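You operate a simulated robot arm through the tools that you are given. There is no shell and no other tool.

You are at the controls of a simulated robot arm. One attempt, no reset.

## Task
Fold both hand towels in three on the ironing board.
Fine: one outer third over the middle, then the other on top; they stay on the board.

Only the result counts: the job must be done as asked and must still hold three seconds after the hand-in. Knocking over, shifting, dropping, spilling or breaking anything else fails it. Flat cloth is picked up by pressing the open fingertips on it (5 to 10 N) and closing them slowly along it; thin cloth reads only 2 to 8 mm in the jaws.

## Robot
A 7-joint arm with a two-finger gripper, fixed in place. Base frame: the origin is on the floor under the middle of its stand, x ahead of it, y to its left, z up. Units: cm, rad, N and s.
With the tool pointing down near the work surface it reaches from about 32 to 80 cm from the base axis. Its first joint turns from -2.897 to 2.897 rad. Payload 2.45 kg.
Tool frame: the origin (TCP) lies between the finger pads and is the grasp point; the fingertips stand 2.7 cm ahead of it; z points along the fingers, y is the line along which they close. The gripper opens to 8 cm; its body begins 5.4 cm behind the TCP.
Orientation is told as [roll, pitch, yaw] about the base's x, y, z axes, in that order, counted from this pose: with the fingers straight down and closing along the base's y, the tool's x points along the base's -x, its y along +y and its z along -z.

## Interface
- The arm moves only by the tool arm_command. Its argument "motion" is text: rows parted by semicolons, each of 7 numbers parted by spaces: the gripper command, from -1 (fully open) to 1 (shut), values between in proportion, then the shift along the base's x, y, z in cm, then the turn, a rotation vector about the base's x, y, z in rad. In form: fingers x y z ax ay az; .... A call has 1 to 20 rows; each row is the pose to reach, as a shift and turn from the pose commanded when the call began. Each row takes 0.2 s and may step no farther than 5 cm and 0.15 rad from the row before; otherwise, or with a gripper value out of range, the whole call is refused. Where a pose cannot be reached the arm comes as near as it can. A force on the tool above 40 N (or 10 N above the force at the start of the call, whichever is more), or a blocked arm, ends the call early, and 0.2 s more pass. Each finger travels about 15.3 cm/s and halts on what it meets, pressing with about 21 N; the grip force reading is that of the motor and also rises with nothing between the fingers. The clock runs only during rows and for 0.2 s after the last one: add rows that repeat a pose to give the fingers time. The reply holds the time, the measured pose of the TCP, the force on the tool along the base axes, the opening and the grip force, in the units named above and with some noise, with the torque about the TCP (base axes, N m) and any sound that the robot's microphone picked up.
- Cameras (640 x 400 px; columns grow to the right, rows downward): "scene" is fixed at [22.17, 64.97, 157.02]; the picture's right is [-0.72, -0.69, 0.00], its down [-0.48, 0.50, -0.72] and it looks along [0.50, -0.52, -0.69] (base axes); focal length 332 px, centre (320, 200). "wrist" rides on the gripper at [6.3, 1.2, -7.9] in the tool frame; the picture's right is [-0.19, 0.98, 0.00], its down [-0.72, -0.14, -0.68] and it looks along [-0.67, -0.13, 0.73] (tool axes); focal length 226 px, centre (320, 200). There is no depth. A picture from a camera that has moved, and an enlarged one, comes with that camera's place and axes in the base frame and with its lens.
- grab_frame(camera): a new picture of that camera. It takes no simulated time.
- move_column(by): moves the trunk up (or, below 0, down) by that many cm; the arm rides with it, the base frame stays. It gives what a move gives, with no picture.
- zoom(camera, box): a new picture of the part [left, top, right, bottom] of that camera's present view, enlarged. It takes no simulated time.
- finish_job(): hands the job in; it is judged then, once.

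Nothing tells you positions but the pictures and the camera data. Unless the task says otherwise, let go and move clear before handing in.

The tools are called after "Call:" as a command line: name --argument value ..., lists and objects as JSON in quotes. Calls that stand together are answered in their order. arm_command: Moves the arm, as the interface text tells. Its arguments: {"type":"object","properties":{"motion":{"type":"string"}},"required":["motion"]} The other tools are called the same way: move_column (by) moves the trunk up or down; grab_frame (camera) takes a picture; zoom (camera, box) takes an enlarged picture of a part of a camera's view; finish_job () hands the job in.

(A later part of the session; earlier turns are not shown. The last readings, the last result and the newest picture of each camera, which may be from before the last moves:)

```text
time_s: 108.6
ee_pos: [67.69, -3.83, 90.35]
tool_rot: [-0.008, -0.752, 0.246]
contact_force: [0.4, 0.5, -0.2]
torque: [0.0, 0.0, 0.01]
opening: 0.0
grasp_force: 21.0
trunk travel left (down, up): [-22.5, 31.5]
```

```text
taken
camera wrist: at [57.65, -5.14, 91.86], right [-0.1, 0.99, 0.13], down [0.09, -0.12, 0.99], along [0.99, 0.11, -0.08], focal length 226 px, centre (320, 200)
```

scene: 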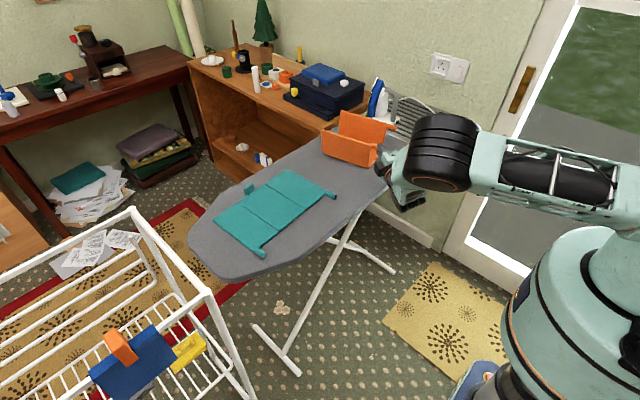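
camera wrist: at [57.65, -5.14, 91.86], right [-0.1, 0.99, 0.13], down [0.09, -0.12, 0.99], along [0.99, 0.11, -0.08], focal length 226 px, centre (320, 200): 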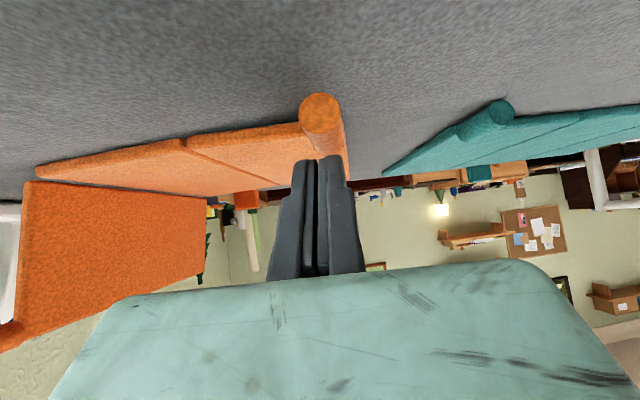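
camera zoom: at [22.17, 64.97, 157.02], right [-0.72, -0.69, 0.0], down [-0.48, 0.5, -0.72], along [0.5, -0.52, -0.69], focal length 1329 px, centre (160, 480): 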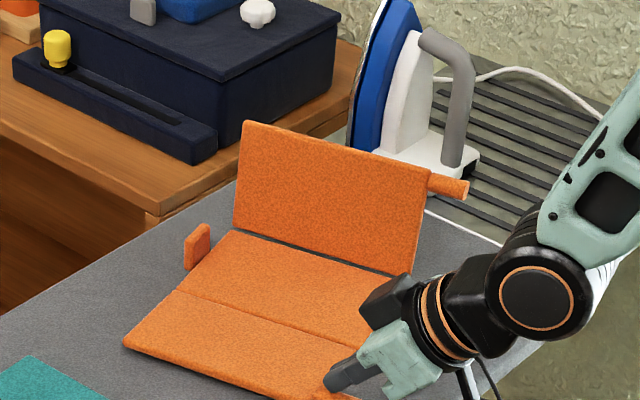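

Panel 1 is flat again. Now I'll go for panel 3's standing tab: rise, move across behind it and look.

Call:
arm_command --motion "1 0 0 2 0 0 0; 1 -1.5 0 6 0 0 0; 0.6 -3.5 -2 10 0 0 0; 0.2 -4.5 -6 11 0 0 0; 0.2 -4.5 -10 11 0 0 0; 0.2 -4.5 -14 11 0 0 0; 0.2 -4.5 -18 11 0 0 0; 0.2 -4 -21.2 10.5 0 0 0; 0.2 -3 -21.2 8.5 0 0 0; 0.2 -3 -21.2 7.5 0 0 0; 0.2 -3 -21.2 7.5 0 0 0"

Call:
grab_frame --camera "wrist"

Call:
zoom --camera "scene" --box '[290, 80, 450, 180]'

```text
time_s: 111.0
ee_pos: [64.75, -25.28, 98.01]
tool_rot: [-0.007, -0.752, 0.245]
contact_force: [0.0, -0.9, -0.1]
torque: [-0.05, 0.01, 0.0]
opening: 3.2
grasp_force: 0.2
trunk travel left (down, up): [-22.5, 31.5]
```

```text
taken
camera wrist: at [54.61, -26.4, 99.43], right [-0.1, 0.99, 0.13], down [0.09, -0.12, 0.99], along [0.99, 0.11, -0.08], focal length 226 px, centre (320, 200)
```

wrist: 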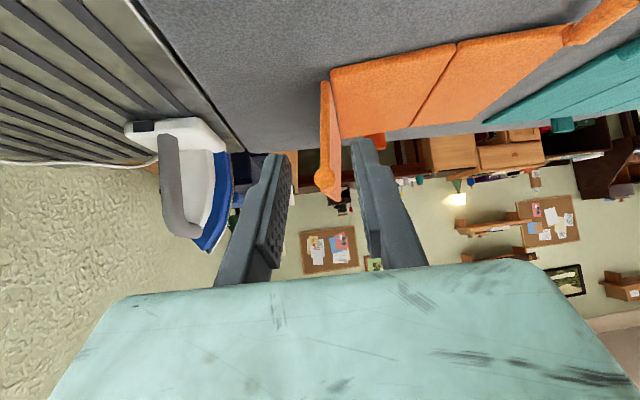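

```text
4.00 times, centred on (370, 130) of scene
camera zoom: at [22.17, 64.97, 157.02], right [-0.72, -0.69, 0.0], down [-0.48, 0.5, -0.72], along [0.5, -0.52, -0.69], focal length 1329 px, centre (120, 480)
```

zoom: 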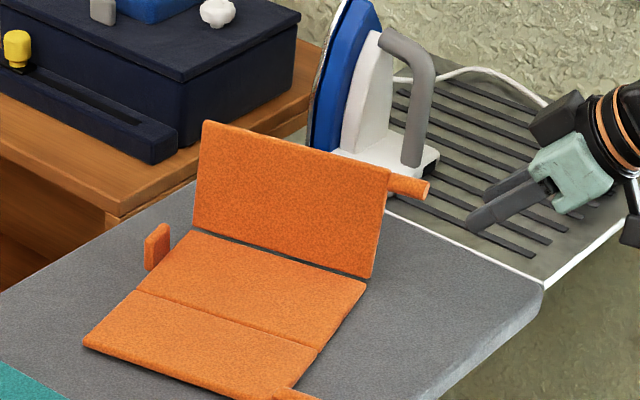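

The tab tip is at about (70.9, -24.0, 96.5). I'll slide forward onto it and close.

Call:
arm_command --motion "0.2 1.3 -0.05 -0.3 0 0 0; 0.2 2.5 0.23 -0.3 0 0 0; 0.2 3.7 0.53 -0.3 0 0 0; 0.2 4.9 0.83 -0.3 0 0 0; 0.2 6.1 1.13 -0.3 0 0 0; 0.2 6.1 1.13 -0.3 0 0 0; 0.4 6.1 1.13 -0.3 0 0 0; 0.5 6.1 1.13 -0.3 0 0 0; 0.55 6.1 1.13 -0.3 0 0 0; 0.6 6.1 1.13 -0.3 0 0 0; 0.65 6.1 1.13 -0.3 0 0 0; 1 6.1 1.13 -0.3 0 0 0; 1 6.1 1.13 -0.3 0 0 0"

Call:
grab_frame --camera "wrist"

Call:
zoom --camera "scene" --box '[290, 80, 450, 180]'

```text
time_s: 113.8
ee_pos: [70.74, -23.97, 97.53]
tool_rot: [-0.008, -0.752, 0.242]
contact_force: [-0.4, 0.7, 0.5]
torque: [-0.02, 0.08, 0.09]
opening: 1.56
grasp_force: 20.6
trunk travel left (down, up): [-22.5, 31.5]
```

```text
taken
camera wrist: at [60.7, -25.26, 99.06], right [-0.1, 0.99, 0.13], down [0.09, -0.12, 0.99], along [0.99, 0.11, -0.08], focal length 226 px, centre (320, 200)
```

wrist: 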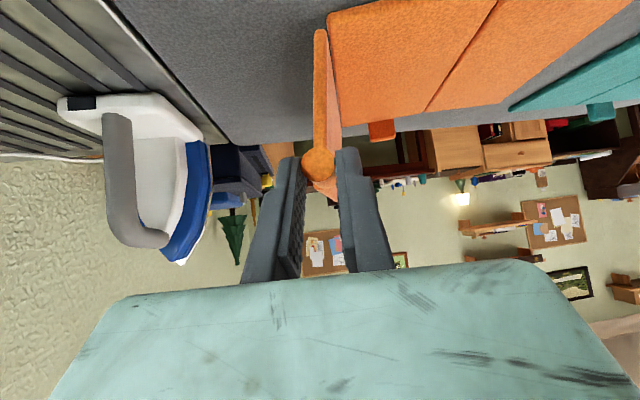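

```text
4.00 times, centred on (370, 130) of scene
camera zoom: at [22.17, 64.97, 157.02], right [-0.72, -0.69, 0.0], down [-0.48, 0.5, -0.72], along [0.5, -0.52, -0.69], focal length 1329 px, centre (120, 480)
```

zoom: 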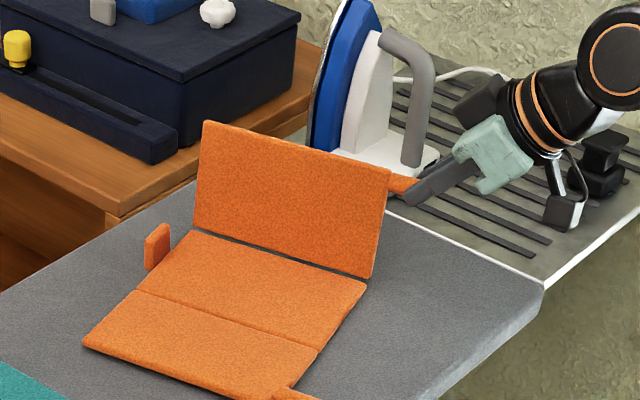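

Gripped. Rotating panel 3 over the middle.

Call:
arm_command --motion "1 -0.26 1.036 0.08 -0.097 -0.0243 0; 1 -0.519 2.07 0.03 -0.194 -0.0486 0; 1 -0.774 3.091 -0.13 -0.291 -0.0729 0; 1 -1.025 4.091 -0.4 -0.388 -0.0972 0; 1 -1.267 5.06 -0.77 -0.485 -0.1215 0; 1 -1.267 5.06 -0.77 -0.485 -0.1215 0"

Call:
zoom --camera "scene" --box '[290, 80, 450, 180]'

```text
time_s: 115.2
ee_pos: [69.53, -18.95, 96.88]
tool_rot: [-0.652, -0.643, 0.668]
contact_force: [-2.2, 2.0, 7.7]
torque: [0.03, -0.22, 0.24]
opening: 1.56
grasp_force: 21.1
trunk travel left (down, up): [-22.5, 31.5]
```

```text
4.00 times, centred on (370, 130) of scene
camera zoom: at [22.17, 64.97, 157.02], right [-0.72, -0.69, 0.0], down [-0.48, 0.5, -0.72], along [0.5, -0.52, -0.69], focal length 1329 px, centre (120, 480)
```

zoom: 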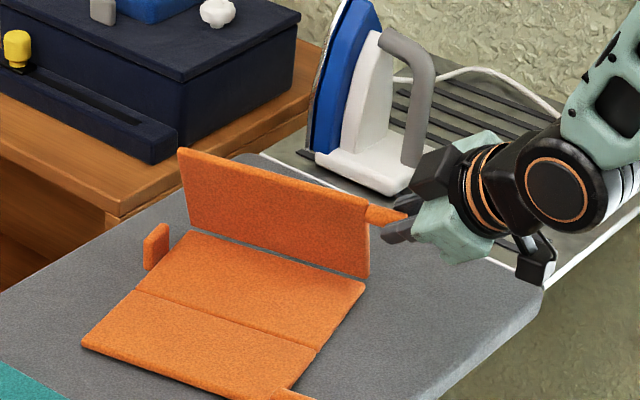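

Call:
arm_command --motion "1 -0.232 0.925 -0.33 -0.097 -0.0243 0; 1 -0.452 1.801 -0.9 -0.194 -0.0486 0; 1 -0.656 2.616 -1.56 -0.291 -0.0729 0; 1 -0.843 3.363 -2.3 -0.388 -0.0972 0; 1 -1.011 4.035 -3.1 -0.485 -0.1215 0; 1 -1.159 4.624 -3.95 -0.582 -0.1458 0; 1 -1.159 4.624 -3.95 -0.582 -0.1458 0"

Call:
zoom --camera "scene" --box '[290, 80, 450, 180]'

Call:
grab_frame --camera "wrist"

```text
time_s: 116.8
ee_pos: [68.21, -14.22, 92.91]
tool_rot: [-1.224, -0.314, 0.942]
contact_force: [0.1, 0.1, -0.2]
torque: [-0.04, 0.09, -0.06]
opening: 1.55
grasp_force: 21.3
trunk travel left (down, up): [-22.5, 31.5]
```

```text
4.00 times, centred on (370, 130) of scene
camera zoom: at [22.17, 64.97, 157.02], right [-0.72, -0.69, 0.0], down [-0.48, 0.5, -0.72], along [0.5, -0.52, -0.69], focal length 1329 px, centre (120, 480)
```

zoom: 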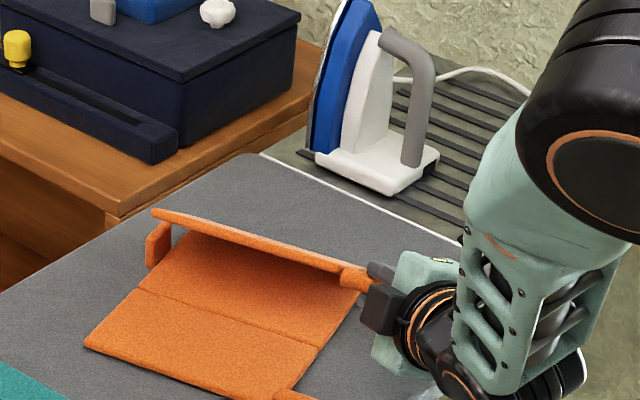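

```text
taken
camera wrist: at [58.12, -14.95, 92.38], right [0.01, 0.58, -0.82], down [-0.14, 0.81, 0.57], along [0.99, 0.11, 0.09], focal length 226 px, centre (320, 200)
```

wrist: 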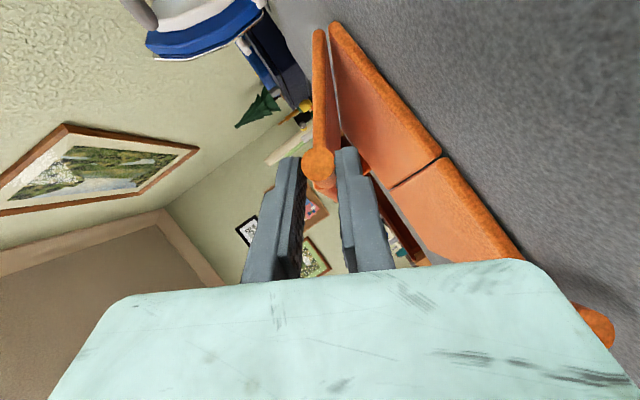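

Panel 3 is at about 145°. A little further, then release.

Call:
arm_command --motion "1 -0.126 0.501 -0.9 -0.097 -0.0243 0; 1 -0.228 0.91 -1.87 -0.194 -0.0486 0; 1 -0.228 0.91 -1.87 -0.194 -0.0486 0"

Call:
grab_frame --camera "wrist"

```text
time_s: 117.6
ee_pos: [68.05, -13.47, 91.06]
tool_rot: [-1.379, -0.185, 0.979]
contact_force: [-1.0, -0.5, -0.6]
torque: [0.0, 0.1, 0.02]
opening: 1.54
grasp_force: 21.2
trunk travel left (down, up): [-22.5, 31.5]
```

```text
taken
camera wrist: at [57.94, -14.22, 90.21], right [0.05, 0.41, -0.91], down [-0.17, 0.9, 0.39], along [0.98, 0.13, 0.11], focal length 226 px, centre (320, 200)
```

wrist: 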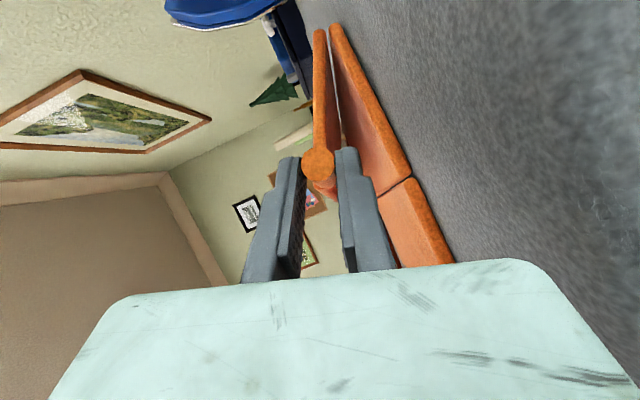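

Call:
arm_command --motion "0.55 0 0 0 0 0 0; 0.45 0 0 0 0 0 0; 0.45 0 0 0 0 0 0; 0.45 -1.46 -0.36 0 0 0 0; 0.45 -2.9 -0.73 0 0 0 0; 0.45 -4.4 -1.1 0 0 0 0; 0.45 -5.8 -1.46 1 0 0 0; 0.45 -5.8 -1.46 3.5 0.12 0.03 0; 0.45 -5.8 -1.46 6 0.26 0.065 0; 0.45 -5.8 -1.46 8.5 0.4 0.1 0; 0.45 -5.8 -1.46 10 0.54 0.135 0; 0.7 -5.8 -1.46 10 0.68 0.17 0; 1 -5.8 -1.46 10 0.82 0.205 0; 1 -5.8 -1.46 10 0.96 0.24 0; 1 -5.8 -1.46 10 1.1 0.275 0; 1 -5.8 -1.46 10 1.24 0.31 0; 1 -5.8 -1.46 10 1.261 0.316 0; 1 -5.8 -1.46 10 1.261 0.316 0"

Call:
grab_frame --camera "wrist"

Call:
zoom --camera "scene" --box '[280, 90, 440, 190]'

```text
time_s: 121.4
ee_pos: [62.24, -14.84, 101.04]
tool_rot: [-0.009, -0.753, 0.246]
contact_force: [-0.5, -0.8, -0.3]
torque: [-0.01, -0.01, -0.04]
opening: 0.0
grasp_force: 21.5
trunk travel left (down, up): [-22.5, 31.5]
```

```text
taken
camera wrist: at [52.25, -16.07, 102.49], right [-0.1, 0.99, 0.13], down [0.09, -0.12, 0.99], along [0.99, 0.11, -0.08], focal length 226 px, centre (320, 200)
```

wrist: 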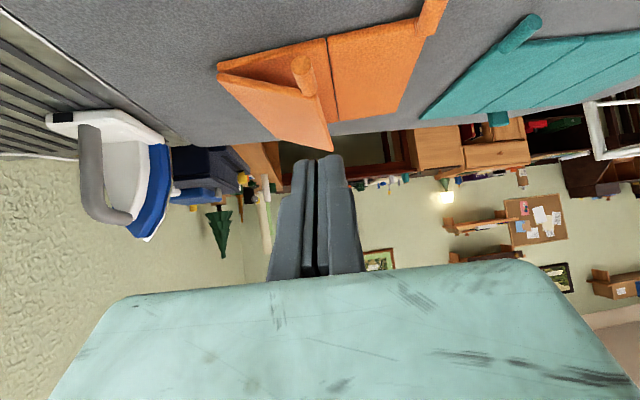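

```text
4.00 times, centred on (360, 140) of scene
camera zoom: at [22.17, 64.97, 157.02], right [-0.72, -0.69, 0.0], down [-0.48, 0.5, -0.72], along [0.5, -0.52, -0.69], focal length 1329 px, centre (160, 440)
```

zoom: 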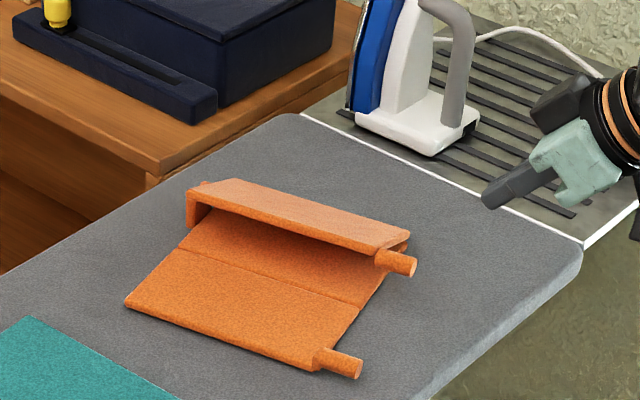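

Panel 3 leans over at about 155°. I'll press its tab down to lay it flat on the middle.

Call:
arm_command --motion "1 3 0.3 -1 0 0 0; 1 6 0.6 -2 0 0 0; 1 9.1 0.95 -3.5 0 0 0; 1 9.1 0.95 -6 0 0 0; 1 9.1 0.95 -7.5 0 0 0; 1 9.1 0.95 -8.7 0 0 0; 1 9.1 0.95 -9.7 0 0 0; 1 9.1 0.95 -10.4 0 0 0; 1 9.1 0.95 -10.8 0 0 0; 1 9.1 0.95 -10.8 0 0 0"

Call:
grab_frame --camera "wrist"

Call:
zoom --camera "scene" --box '[280, 90, 440, 190]'

```text
time_s: 123.6
ee_pos: [71.42, -13.83, 90.19]
tool_rot: [-0.008, -0.751, 0.245]
contact_force: [-0.3, -0.2, -0.3]
torque: [0.01, -0.03, -0.03]
opening: 0.01
grasp_force: 21.5
trunk travel left (down, up): [-22.5, 31.5]
```

```text
taken
camera wrist: at [61.38, -15.06, 91.72], right [-0.1, 0.99, 0.13], down [0.09, -0.12, 0.99], along [0.99, 0.11, -0.08], focal length 226 px, centre (320, 200)
```

wrist: 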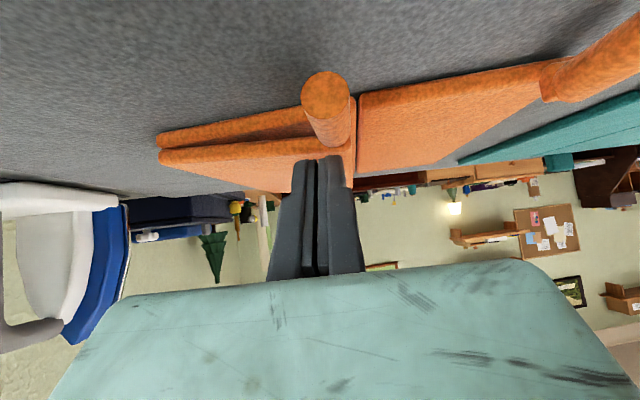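

```text
4.00 times, centred on (360, 140) of scene
camera zoom: at [22.17, 64.97, 157.02], right [-0.72, -0.69, 0.0], down [-0.48, 0.5, -0.72], along [0.5, -0.52, -0.69], focal length 1329 px, centre (160, 440)
```

zoom: 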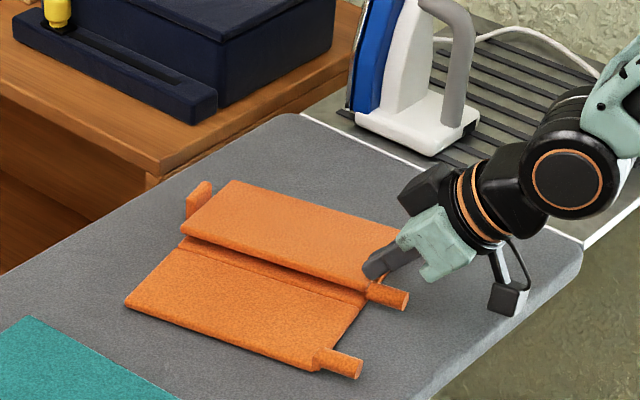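

Panel 3 lies directly on the middle, so this is the right order. A slight further press.

Call:
arm_command --motion "1 0 0 -0.3 0 0 0; 1 0 0 -0.6 0 0 0; 1 0 0 -0.8 0 0 0; 1 0 0 -0.8 0 0 0"

Call:
zoom --camera "wrist" --box '[130, 40, 450, 240]'

```text
time_s: 124.6
ee_pos: [71.45, -13.78, 89.39]
tool_rot: [-0.009, -0.752, 0.245]
contact_force: [-0.2, -0.5, 0.2]
torque: [-0.03, 0.0, -0.03]
opening: 0.0
grasp_force: 21.2
trunk travel left (down, up): [-22.5, 31.5]
```

```text
2.00 times, centred on (290, 140) of wrist
camera zoom: at [61.45, -15.18, 90.89], right [-0.1, 0.99, 0.13], down [0.09, -0.12, 0.99], along [0.99, 0.11, -0.08], focal length 452 px, centre (380, 320)
```

zoom: 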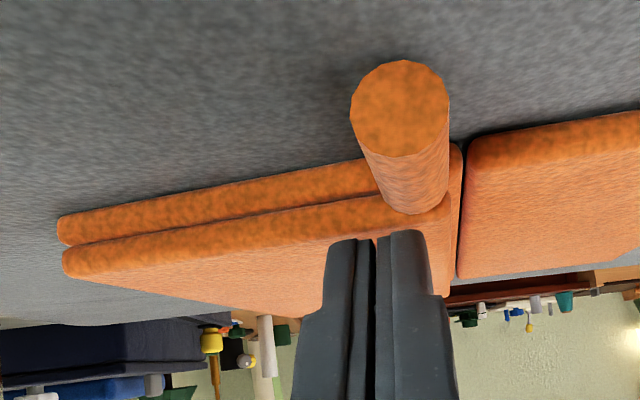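

Panel 3 lies perfectly flat on the middle. Now panel 1 goes on top; I'll move above its tab (about x 66, y -3.7) and look.

Call:
arm_command --motion "1 0 0 2 0 0 0; 1 -2 0 5 0 0 0; 1 -4.5 1.5 7.5 0 0 0; 0.6 -7 4.5 7.5 0 0 0; 0.2 -8.5 7.5 7 0 0 0; 0.2 -8.8 9.2 5 0 0 0; 0.2 -8.8 9.2 4 0 0 0; 0.2 -8.8 9.2 4 0 0 0"

Call:
grab_frame --camera "wrist"

Call:
zoom --camera "scene" --box '[280, 90, 440, 190]'

```text
time_s: 126.4
ee_pos: [62.62, -4.63, 93.22]
tool_rot: [-0.009, -0.753, 0.246]
contact_force: [-0.4, 0.9, 0.3]
torque: [-0.03, 0.0, 0.02]
opening: 3.21
grasp_force: 0.1
trunk travel left (down, up): [-22.5, 31.5]
```

```text
taken
camera wrist: at [52.56, -5.91, 94.75], right [-0.1, 0.99, 0.13], down [0.09, -0.12, 0.99], along [0.99, 0.11, -0.08], focal length 226 px, centre (320, 200)
```

wrist: 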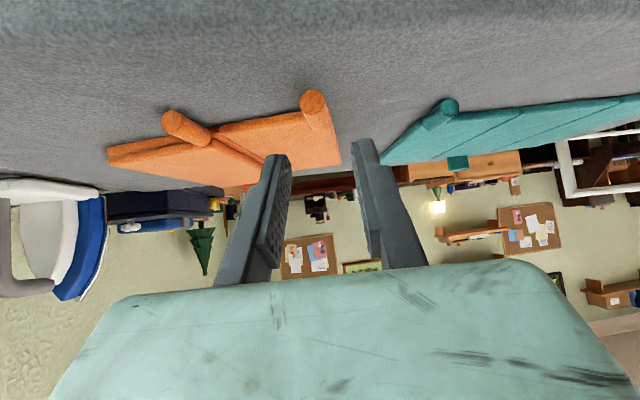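

```text
4.00 times, centred on (360, 140) of scene
camera zoom: at [22.17, 64.97, 157.02], right [-0.72, -0.69, 0.0], down [-0.48, 0.5, -0.72], along [0.5, -0.52, -0.69], focal length 1329 px, centre (160, 440)
```

zoom: 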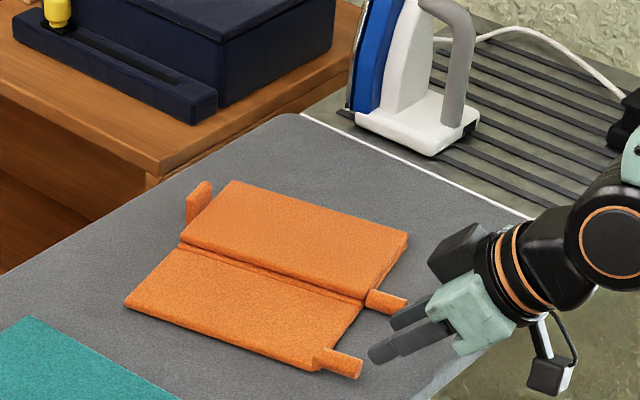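

Call:
arm_command --motion "0.2 0.08 -0.34 -1.5 0 0 0; 0.2 0.08 -0.34 -3 0 0 0; 0.2 0.08 -0.34 -4.2 0 0 0; 0.2 1.0 -0.1 -4.2 0 0 0; 0.2 1.5 0.02 -4.2 0 0 0; 0.2 1.5 0.02 -4.2 0 0 0"

Call:
zoom --camera "wrist" --box '[180, 60, 460, 235]'

```text
time_s: 127.8
ee_pos: [64.08, -4.76, 89.22]
tool_rot: [-0.006, -0.751, 0.243]
contact_force: [-0.8, 0.1, 0.3]
torque: [-0.02, -0.01, -0.04]
opening: 3.19
grasp_force: 0.1
trunk travel left (down, up): [-22.5, 31.5]
```

```text
2.29 times, centred on (320, 148) of wrist
camera zoom: at [54.14, -6.04, 90.7], right [-0.1, 0.99, 0.13], down [0.09, -0.12, 0.99], along [0.99, 0.11, -0.08], focal length 517 px, centre (320, 320)
```

zoom: 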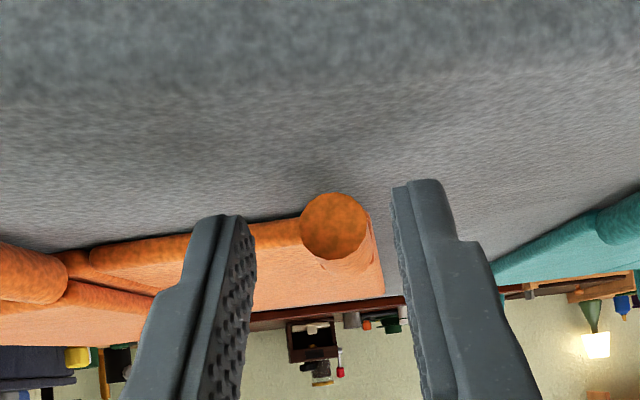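

Call:
arm_command --motion "0.2 0.9 0.45 -0.2 0 0 0; 0.2 1.8 0.7 -0.3 0 0 0; 0.2 2.46 0.87 -0.3 0 0 0; 0.2 2.46 0.87 -0.3 0 0 0"

Call:
zoom --camera "wrist" --box '[180, 60, 460, 235]'

Call:
zoom --camera "scene" --box '[300, 120, 420, 195]'

```text
time_s: 128.8
ee_pos: [66.45, -3.72, 88.92]
tool_rot: [-0.008, -0.751, 0.245]
contact_force: [-1.0, -0.2, 0.3]
torque: [-0.01, 0.03, -0.02]
opening: 3.21
grasp_force: 0.1
trunk travel left (down, up): [-22.5, 31.5]
```

```text
2.29 times, centred on (320, 148) of wrist
camera zoom: at [56.59, -5.02, 90.35], right [-0.1, 0.99, 0.13], down [0.09, -0.12, 0.99], along [0.99, 0.11, -0.08], focal length 517 px, centre (320, 320)
```

zoom: 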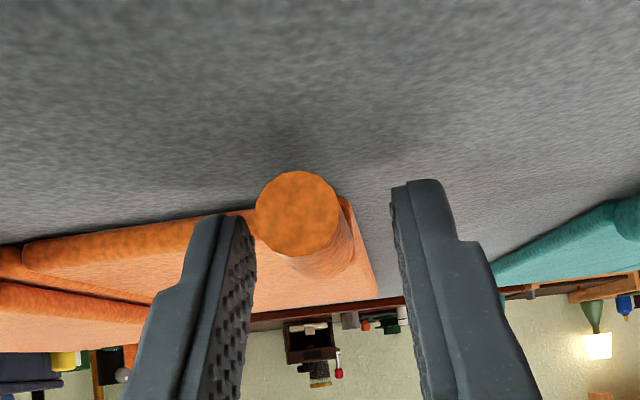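

```text
5.33 times, centred on (360, 158) of scene
camera zoom: at [22.17, 64.97, 157.02], right [-0.72, -0.69, 0.0], down [-0.48, 0.5, -0.72], along [0.5, -0.52, -0.69], focal length 1772 px, centre (107, 427)
```

zoom: 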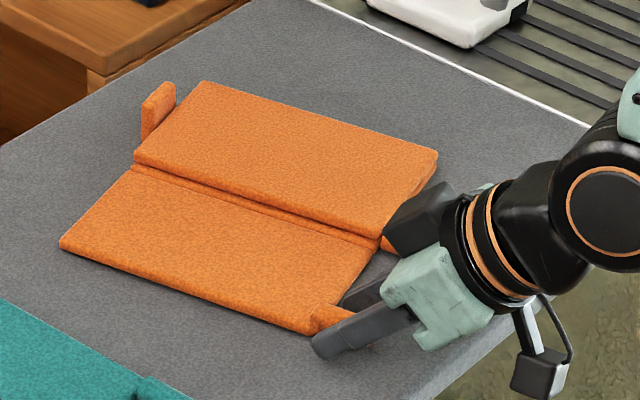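

Call:
arm_command --motion "0.4 0 0 0 0 0 0; 0.5 0 0 0 0 0 0; 0.55 0 0 0 0 0 0; 0.6 0 0 0 0 0 0; 0.65 0 0 0 0 0 0; 1 0 0 0 0 0 0; 1 0 0 0 0 0 0"

Call:
zoom --camera "wrist" --box '[100, 60, 460, 285]'

```text
time_s: 130.4
ee_pos: [66.64, -3.79, 88.78]
tool_rot: [-0.007, -0.751, 0.243]
contact_force: [0.9, -0.3, -0.6]
torque: [-0.01, 0.0, 0.05]
opening: 1.57
grasp_force: 21.0
trunk travel left (down, up): [-22.5, 31.5]
```

```text
1.78 times, centred on (280, 172) of wrist
camera zoom: at [56.58, -5.03, 90.35], right [-0.1, 0.99, 0.13], down [0.09, -0.12, 0.99], along [0.99, 0.11, -0.08], focal length 402 px, centre (391, 249)
```

zoom: 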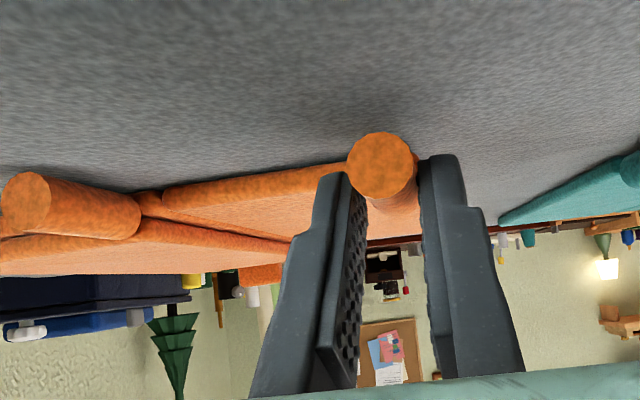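

Gripped. Swinging panel 1 up.

Call:
arm_command --motion "1 0.053 -0.212 0.859 0.097 0.0243 0; 1 0.127 -0.505 1.694 0.194 0.0486 0; 1 0.22 -0.879 2.493 0.291 0.0729 0; 1 0.332 -1.326 3.25 0.388 0.0972 0; 1 0.463 -1.847 3.957 0.485 0.1215 0; 1 0.609 -2.433 4.606 0.582 0.1458 0; 1 0.609 -2.433 4.606 0.582 0.1458 0"

Call:
zoom --camera "scene" --box '[290, 90, 450, 190]'

```text
time_s: 132.0
ee_pos: [67.26, -6.04, 93.47]
tool_rot: [0.745, -0.598, -0.241]
contact_force: [-0.3, 0.4, -0.2]
torque: [0.04, 0.02, 0.08]
opening: 1.57
grasp_force: 21.4
trunk travel left (down, up): [-22.5, 31.5]
```

```text
4.00 times, centred on (370, 140) of scene
camera zoom: at [22.17, 64.97, 157.02], right [-0.72, -0.69, 0.0], down [-0.48, 0.5, -0.72], along [0.5, -0.52, -0.69], focal length 1329 px, centre (120, 440)
```

zoom: 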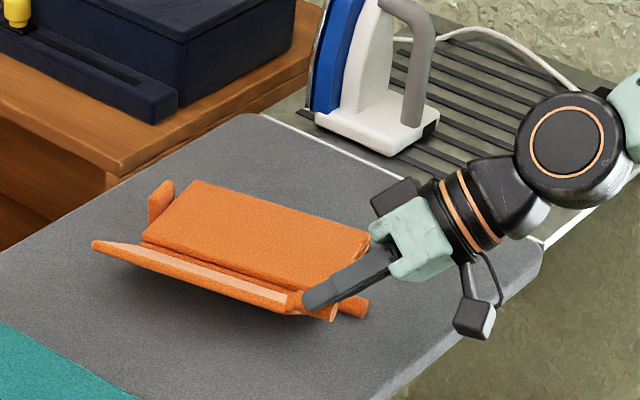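

Call:
arm_command --motion "1 0.162 -0.645 0.6 0.097 0.0243 0; 1 0.337 -1.344 1.13 0.194 0.0486 0; 1 0.524 -2.09 1.6 0.291 0.0729 0; 1 0.721 -2.875 2.0 0.388 0.0972 0; 1 0.925 -3.692 2.3 0.485 0.1215 0; 1 1.135 -4.53 2.52 0.582 0.1458 0; 1 1.349 -5.384 2.65 0.679 0.17 0; 1 1.565 -6.244 2.69 0.776 0.1945 0; 1 1.565 -6.244 2.69 0.776 0.1945 0"

Call:
zoom --camera "scene" --box '[290, 90, 450, 190]'

Call:
grab_frame --camera "wrist"

```text
time_s: 134.0
ee_pos: [69.02, -12.56, 96.27]
tool_rot: [1.438, -0.115, -0.499]
contact_force: [0.0, 0.9, 0.2]
torque: [-0.01, -0.04, -0.02]
opening: 1.54
grasp_force: 20.8
trunk travel left (down, up): [-22.5, 31.5]
```

```text
4.00 times, centred on (370, 140) of scene
camera zoom: at [22.17, 64.97, 157.02], right [-0.72, -0.69, 0.0], down [-0.48, 0.5, -0.72], along [0.5, -0.52, -0.69], focal length 1329 px, centre (120, 440)
```

zoom: 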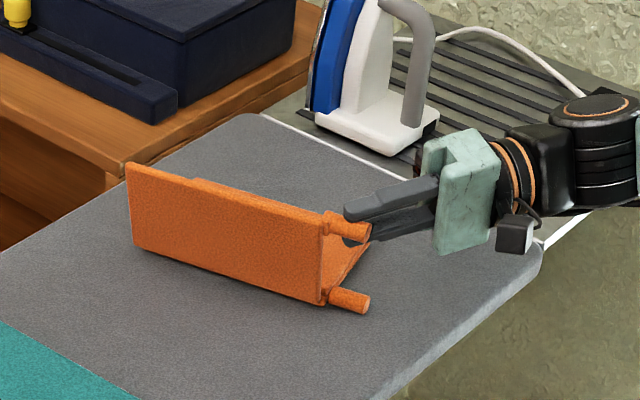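

```text
taken
camera wrist: at [59.49, -16.35, 97.81], right [0.13, 0.08, 0.99], down [0.3, -0.95, 0.03], along [0.94, 0.29, -0.15], focal length 226 px, centre (320, 200)
```

wrist: 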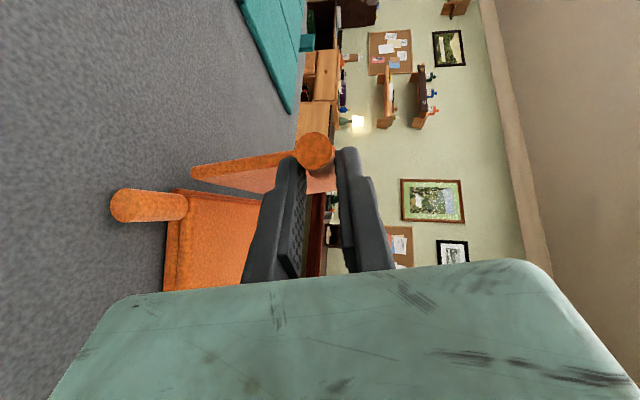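

Panel 1 is near upright. Release, back off, and turn the tool upright to regrip.

Call:
arm_command --motion "0.55 0 0 0 0 0 0; 0.45 0 0 0 0 0 0; 0.4 0 0 0 0 0 0; 0.4 -1.46 -0.36 0 0 0 0; 0.4 -2.9 -0.73 0 0 0 0; 0.4 -4.4 -1.1 0 0 0 0; 0.4 -5.8 -1.46 1 0 0 0; 0.4 -5.8 -1.46 3 -0.12 -0.03 0; 0.4 -5.8 -1.2 5 -0.26 -0.065 0; 0.4 -5.8 -0.9 6 -0.4 -0.1 0; 0.4 -5.8 -0.5 6.5 -0.54 -0.135 0; 0.4 -5.8 0 6.5 -0.68 -0.17 0; 0.4 -5.8 0.3 6.5 -0.82 -0.205 0; 0.4 -5.8 0.3 6.5 -0.96 -0.24 0; 0.4 -5.8 0.3 6.5 -1.1 -0.275 0; 0.4 -5.8 0.3 6.5 -1.24 -0.31 0; 0.2 -5.8 0.3 6.5 -1.358 -0.34 0; 0.2 -5.8 0.3 6.5 -1.358 -0.34 0"

Call:
grab_frame --camera "wrist"

Call:
zoom --camera "scene" --box '[290, 90, 450, 190]'

```text
time_s: 137.8
ee_pos: [62.99, -12.2, 102.65]
tool_rot: [-0.01, -0.753, 0.247]
contact_force: [-0.6, 0.0, 0.2]
torque: [-0.02, -0.01, -0.02]
opening: 3.25
grasp_force: 0.0
trunk travel left (down, up): [-22.5, 31.5]
```

```text
taken
camera wrist: at [52.95, -13.5, 104.14], right [-0.1, 0.99, 0.12], down [0.09, -0.12, 0.99], along [0.99, 0.11, -0.08], focal length 226 px, centre (320, 200)
```

wrist: 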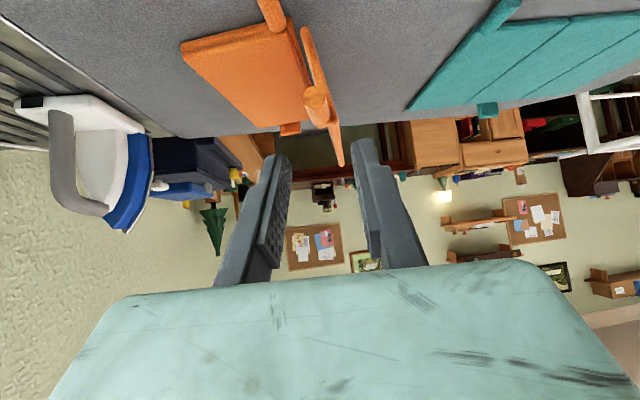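

```text
4.00 times, centred on (370, 140) of scene
camera zoom: at [22.17, 64.97, 157.02], right [-0.72, -0.69, 0.0], down [-0.48, 0.5, -0.72], along [0.5, -0.52, -0.69], focal length 1329 px, centre (120, 440)
```

zoom: 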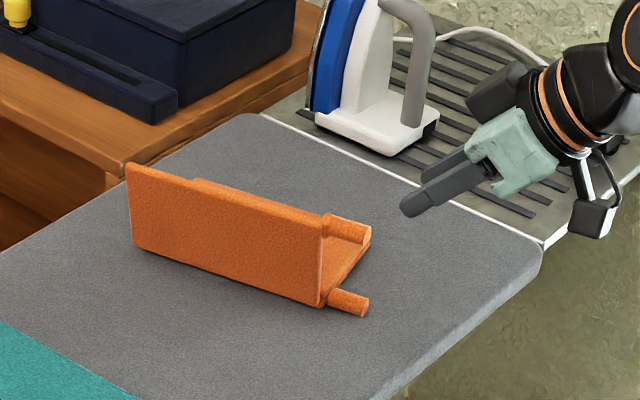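

Panel 1 stands upright. I'll regrip its tab with the hand leaning toward +y (roll -0.4), so one more sweep can carry it nearly flat.

Call:
arm_command --motion "0.2 0 0.05 -1.5 -0.1 -0.025 0; 0.2 0 0.1 -3 -0.2 -0.05 0; 0.2 0 0.15 -4.5 -0.3 -0.075 0; 0.2 0 0.15 -5.6 -0.388 -0.097 0; 0.2 1.2 0.45 -5.6 -0.388 -0.097 0; 0.2 2.4 0.75 -5.6 -0.388 -0.097 0; 0.2 2.4 0.75 -5.6 -0.388 -0.097 0"

Call:
grab_frame --camera "wrist"

```text
time_s: 139.4
ee_pos: [65.36, -11.47, 97.12]
tool_rot: [-0.531, -0.68, 0.593]
contact_force: [0.3, -0.7, 0.0]
torque: [0.0, 0.03, 0.01]
opening: 3.2
grasp_force: 0.0
trunk travel left (down, up): [-22.5, 31.5]
```

```text
taken
camera wrist: at [55.16, -12.36, 98.03], right [-0.09, 0.96, -0.27], down [-0.01, 0.27, 0.96], along [1.0, 0.09, -0.02], focal length 226 px, centre (320, 200)
```

wrist: 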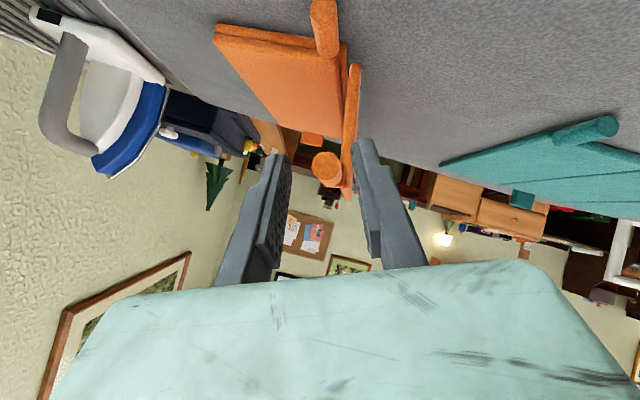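

Call:
arm_command --motion "0.2 1.0 0.25 0 0 0 0; 0.2 2.0 0.5 0 0 0 0; 0.2 2.8 0.7 0 0 0 0; 0.2 2.8 0.7 0 0 0 0; 0.4 2.8 0.7 0 0 0 0; 0.5 2.8 0.7 0 0 0 0; 0.55 2.8 0.7 0 0 0 0; 0.6 2.8 0.7 0 0 0 0; 0.65 2.8 0.7 0 0 0 0; 1 2.8 0.7 0 0 0 0; 1 2.8 0.7 0 0 0 0"

Call:
grab_frame --camera "wrist"

Call:
zoom --camera "scene" --box '[290, 90, 450, 190]'

```text
time_s: 141.8
ee_pos: [68.13, -10.6, 96.96]
tool_rot: [-0.533, -0.681, 0.593]
contact_force: [-0.1, 0.0, -0.5]
torque: [0.01, -0.01, 0.0]
opening: 1.56
grasp_force: 21.0
trunk travel left (down, up): [-22.5, 31.5]
```

```text
taken
camera wrist: at [57.97, -11.51, 97.82], right [-0.09, 0.96, -0.27], down [-0.01, 0.27, 0.96], along [1.0, 0.09, -0.02], focal length 226 px, centre (320, 200)
```

wrist: 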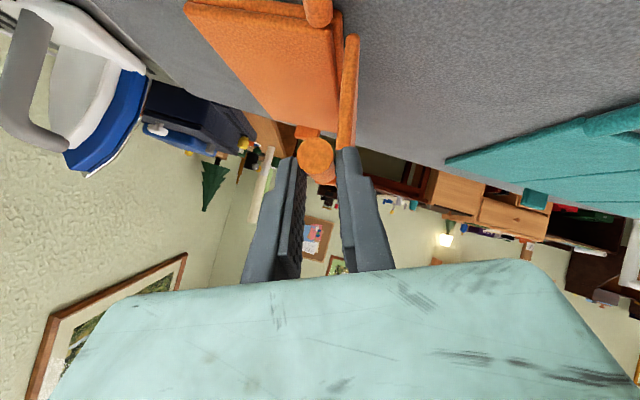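

```text
4.00 times, centred on (370, 140) of scene
camera zoom: at [22.17, 64.97, 157.02], right [-0.72, -0.69, 0.0], down [-0.48, 0.5, -0.72], along [0.5, -0.52, -0.69], focal length 1329 px, centre (120, 440)
```

zoom: 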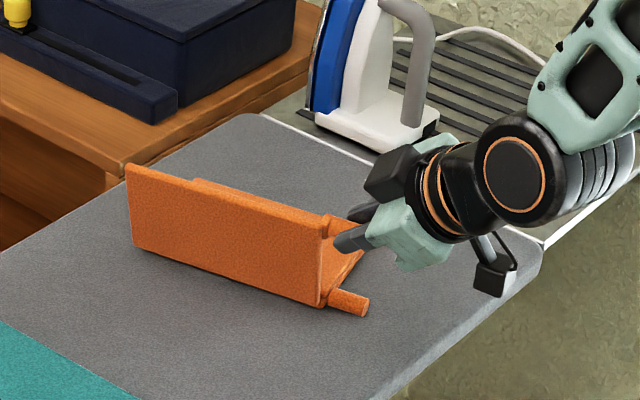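

Gripped. Sweeping panel 1 over, first half.

Call:
arm_command --motion "1 0.243 -0.971 0.13 0.097 0.0243 0; 1 0.488 -1.948 0.15 0.194 0.0486 0; 1 0.731 -2.92 0.08 0.291 0.0729 0; 1 0.972 -3.878 -0.1 0.388 0.0972 0; 1 1.206 -4.813 -0.38 0.485 0.1215 0; 1 1.432 -5.716 -0.76 0.582 0.1458 0; 1 1.648 -6.577 -1.23 0.679 0.17 0; 1 1.648 -6.577 -1.23 0.679 0.17 0"

Call:
zoom --camera "scene" --box '[290, 90, 450, 190]'

Call:
grab_frame --camera "wrist"

```text
time_s: 143.6
ee_pos: [69.77, -17.16, 95.92]
tool_rot: [0.395, -0.709, -0.025]
contact_force: [-0.4, -0.4, 3.0]
torque: [0.11, 0.09, -0.06]
opening: 1.56
grasp_force: 20.6
trunk travel left (down, up): [-22.5, 31.5]
```

```text
4.00 times, centred on (370, 140) of scene
camera zoom: at [22.17, 64.97, 157.02], right [-0.72, -0.69, 0.0], down [-0.48, 0.5, -0.72], along [0.5, -0.52, -0.69], focal length 1329 px, centre (120, 440)
```

zoom: 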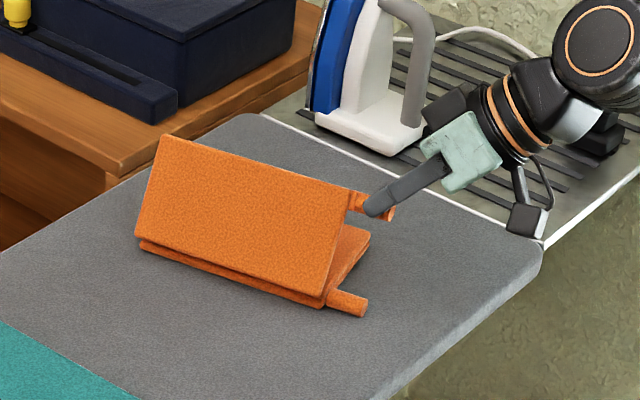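

```text
taken
camera wrist: at [59.86, -19.0, 97.72], right [-0.08, 0.91, 0.41], down [0.16, -0.4, 0.9], along [0.98, 0.14, -0.12], focal length 226 px, centre (320, 200)
```

wrist: 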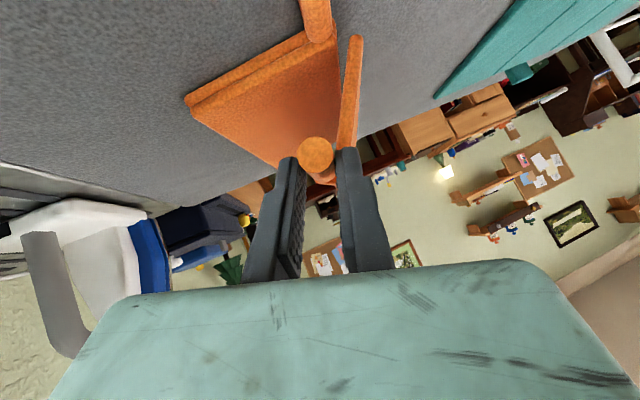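

Call:
arm_command --motion "1 0.203 -0.811 -0.54 0.097 0.0243 0; 1 0.391 -1.562 -1.16 0.194 0.0486 0; 1 0.563 -2.249 -1.86 0.291 0.0729 0; 1 0.716 -2.861 -2.63 0.388 0.0972 0; 1 0.85 -3.396 -3.45 0.485 0.1215 0; 1 0.963 -3.846 -4.33 0.582 0.1458 0; 1 0.963 -3.846 -4.33 0.582 0.1458 0"

Call:
zoom --camera "scene" --box '[290, 90, 450, 190]'

Call:
grab_frame --camera "wrist"

```text
time_s: 145.2
ee_pos: [70.51, -20.97, 91.64]
tool_rot: [1.038, -0.438, -0.387]
contact_force: [0.1, -0.2, -0.3]
torque: [0.04, -0.12, -0.15]
opening: 1.56
grasp_force: 20.8
trunk travel left (down, up): [-22.5, 31.5]
```

```text
4.00 times, centred on (370, 140) of scene
camera zoom: at [22.17, 64.97, 157.02], right [-0.72, -0.69, 0.0], down [-0.48, 0.5, -0.72], along [0.5, -0.52, -0.69], focal length 1329 px, centre (120, 440)
```

zoom: 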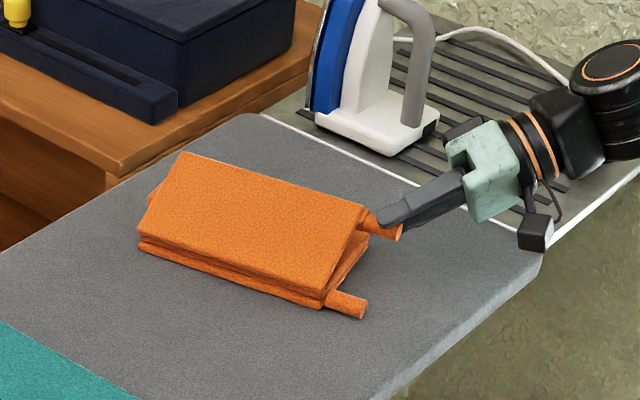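

```text
taken
camera wrist: at [61.06, -23.87, 93.47], right [0.02, 0.53, 0.85], down [0.27, -0.82, 0.51], along [0.96, 0.22, -0.16], focal length 226 px, centre (320, 200)
```

wrist: 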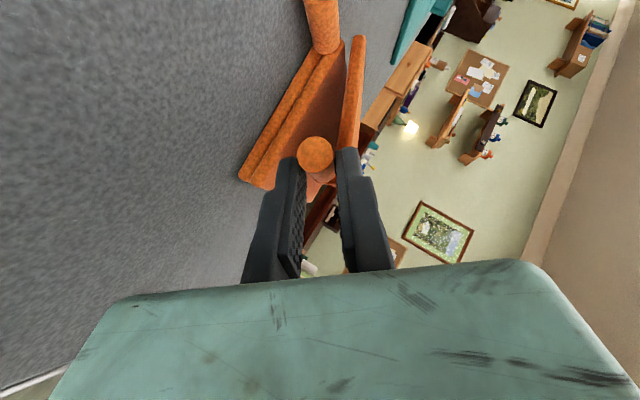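

Call:
arm_command --motion "0.55 0 0 0 0 0 0; 0.45 0 0 0 0 0 0; 0.45 0 0 0 0 0 0; 0.45 -1.46 -0.36 0 0 0 0; 0.45 -2.9 -0.73 0 0 0 0; 0.45 -4.4 -1.1 0 0 0 0; 0.45 -5.8 -1.46 1 0 0 0; 0.6 -5.8 -1.46 3 -0.12 -0.03 0; 0.8 -5.8 -1.2 5 -0.26 -0.065 0; 1 -5.8 -0.9 7 -0.4 -0.1 0; 1 -5.8 -0.5 7.5 -0.54 -0.135 0; 1 -5.8 0 7.5 -0.68 -0.17 0; 1 -5.8 0.3 7.5 -0.82 -0.205 0; 1 -5.8 0.3 7.5 -0.873 -0.219 0; 1 -5.8 0.3 7.5 -0.873 -0.219 0"

Call:
grab_frame --camera "wrist"

Call:
zoom --camera "scene" --box '[290, 90, 450, 190]'

```text
time_s: 148.4
ee_pos: [65.02, -20.7, 99.06]
tool_rot: [-0.011, -0.752, 0.246]
contact_force: [0.0, 0.1, -0.2]
torque: [-0.02, -0.02, -0.02]
opening: 0.01
grasp_force: 21.0
trunk travel left (down, up): [-22.5, 31.5]
```

```text
taken
camera wrist: at [54.95, -21.98, 100.49], right [-0.1, 0.99, 0.13], down [0.09, -0.12, 0.99], along [0.99, 0.11, -0.08], focal length 226 px, centre (320, 200)
```

wrist: 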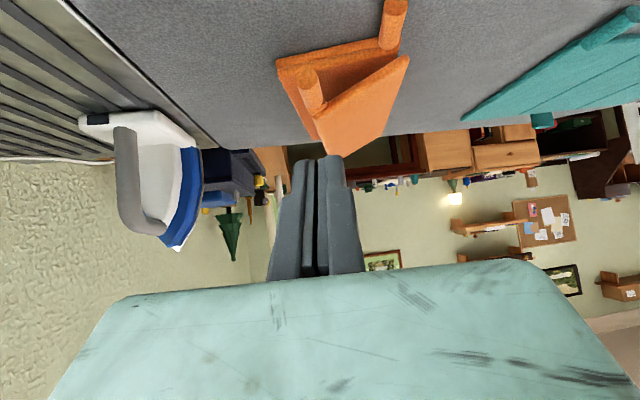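

```text
4.00 times, centred on (370, 140) of scene
camera zoom: at [22.17, 64.97, 157.02], right [-0.72, -0.69, 0.0], down [-0.48, 0.5, -0.72], along [0.5, -0.52, -0.69], focal length 1329 px, centre (120, 440)
```

zoom: 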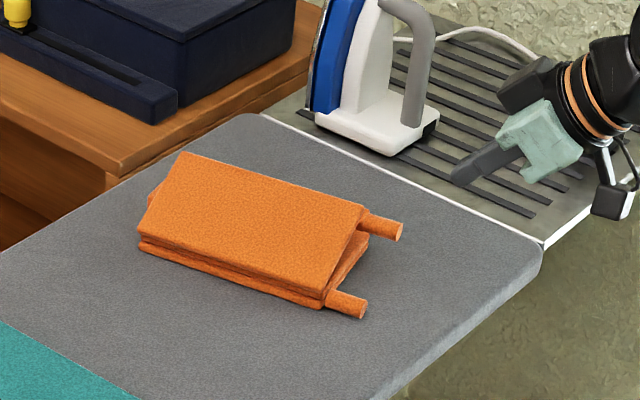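

Panel 1 leans at about 160° over the stack. I'll press its tab down.

Call:
arm_command --motion "1 3 0.4 -1 0 0 0; 1 6.3 0.9 -2.5 0 0 0; 1 6.3 0.9 -4.5 0 0 0; 1 6.3 0.9 -6 0 0 0; 1 6.3 0.9 -7 0 0 0; 1 6.3 0.9 -7.7 0 0 0; 1 6.3 0.9 -8.2 0 0 0; 1 6.3 0.9 -8.2 0 0 0"

Call:
grab_frame --camera "wrist"

Call:
zoom --camera "scene" --box '[290, 90, 450, 190]'

```text
time_s: 150.2
ee_pos: [71.32, -20.08, 90.97]
tool_rot: [-0.005, -0.751, 0.243]
contact_force: [-0.2, -0.2, 0.7]
torque: [-0.02, -0.01, 0.03]
opening: 0.0
grasp_force: 21.1
trunk travel left (down, up): [-22.5, 31.5]
```

```text
taken
camera wrist: at [61.32, -21.32, 92.31], right [-0.1, 0.99, 0.13], down [0.09, -0.12, 0.99], along [0.99, 0.11, -0.08], focal length 226 px, centre (320, 200)
```

wrist: 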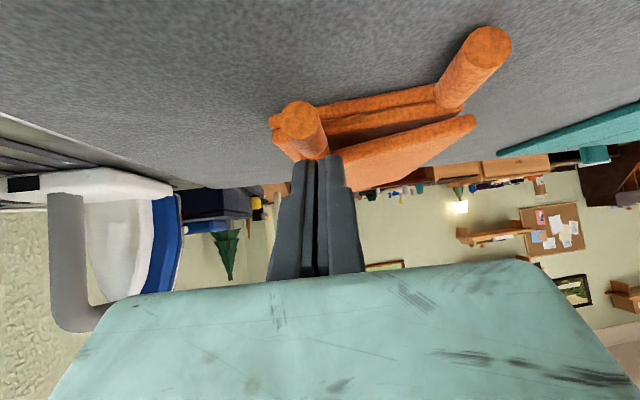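

```text
4.00 times, centred on (370, 140) of scene
camera zoom: at [22.17, 64.97, 157.02], right [-0.72, -0.69, 0.0], down [-0.48, 0.5, -0.72], along [0.5, -0.52, -0.69], focal length 1329 px, centre (120, 440)
```

zoom: 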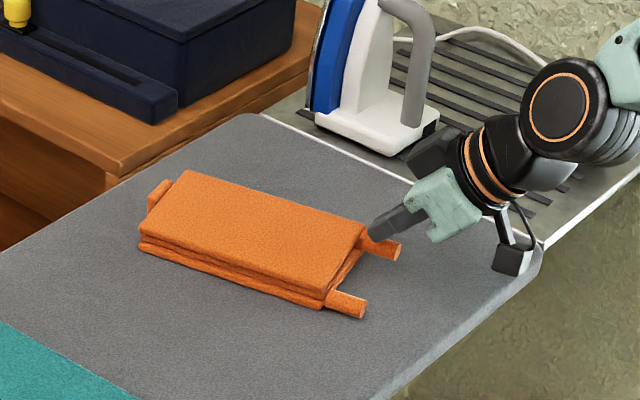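

Call:
arm_command --motion "1 0 0 -0.4 0 0 0; 1 0 0 -0.8 0 0 0; 1 0 0 -1.1 0 0 0; 1 0 0 -1.1 0 0 0"

Call:
zoom --camera "wrist" --box '[200, 20, 540, 232]'

```text
time_s: 151.2
ee_pos: [71.36, -20.08, 89.85]
tool_rot: [-0.011, -0.754, 0.245]
contact_force: [1.5, -2.0, 8.9]
torque: [-0.08, -0.11, -0.06]
opening: 0.0
grasp_force: 20.7
trunk travel left (down, up): [-22.5, 31.5]
```

```text
1.88 times, centred on (370, 126) of wrist
camera zoom: at [61.33, -21.31, 91.32], right [-0.1, 0.99, 0.12], down [0.09, -0.12, 0.99], along [0.99, 0.1, -0.07], focal length 426 px, centre (226, 339)
```

zoom: 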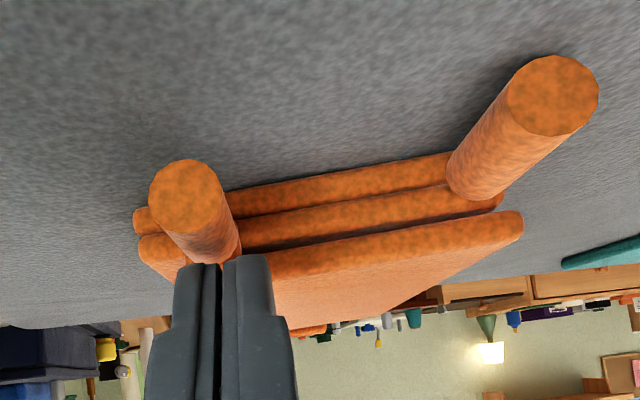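

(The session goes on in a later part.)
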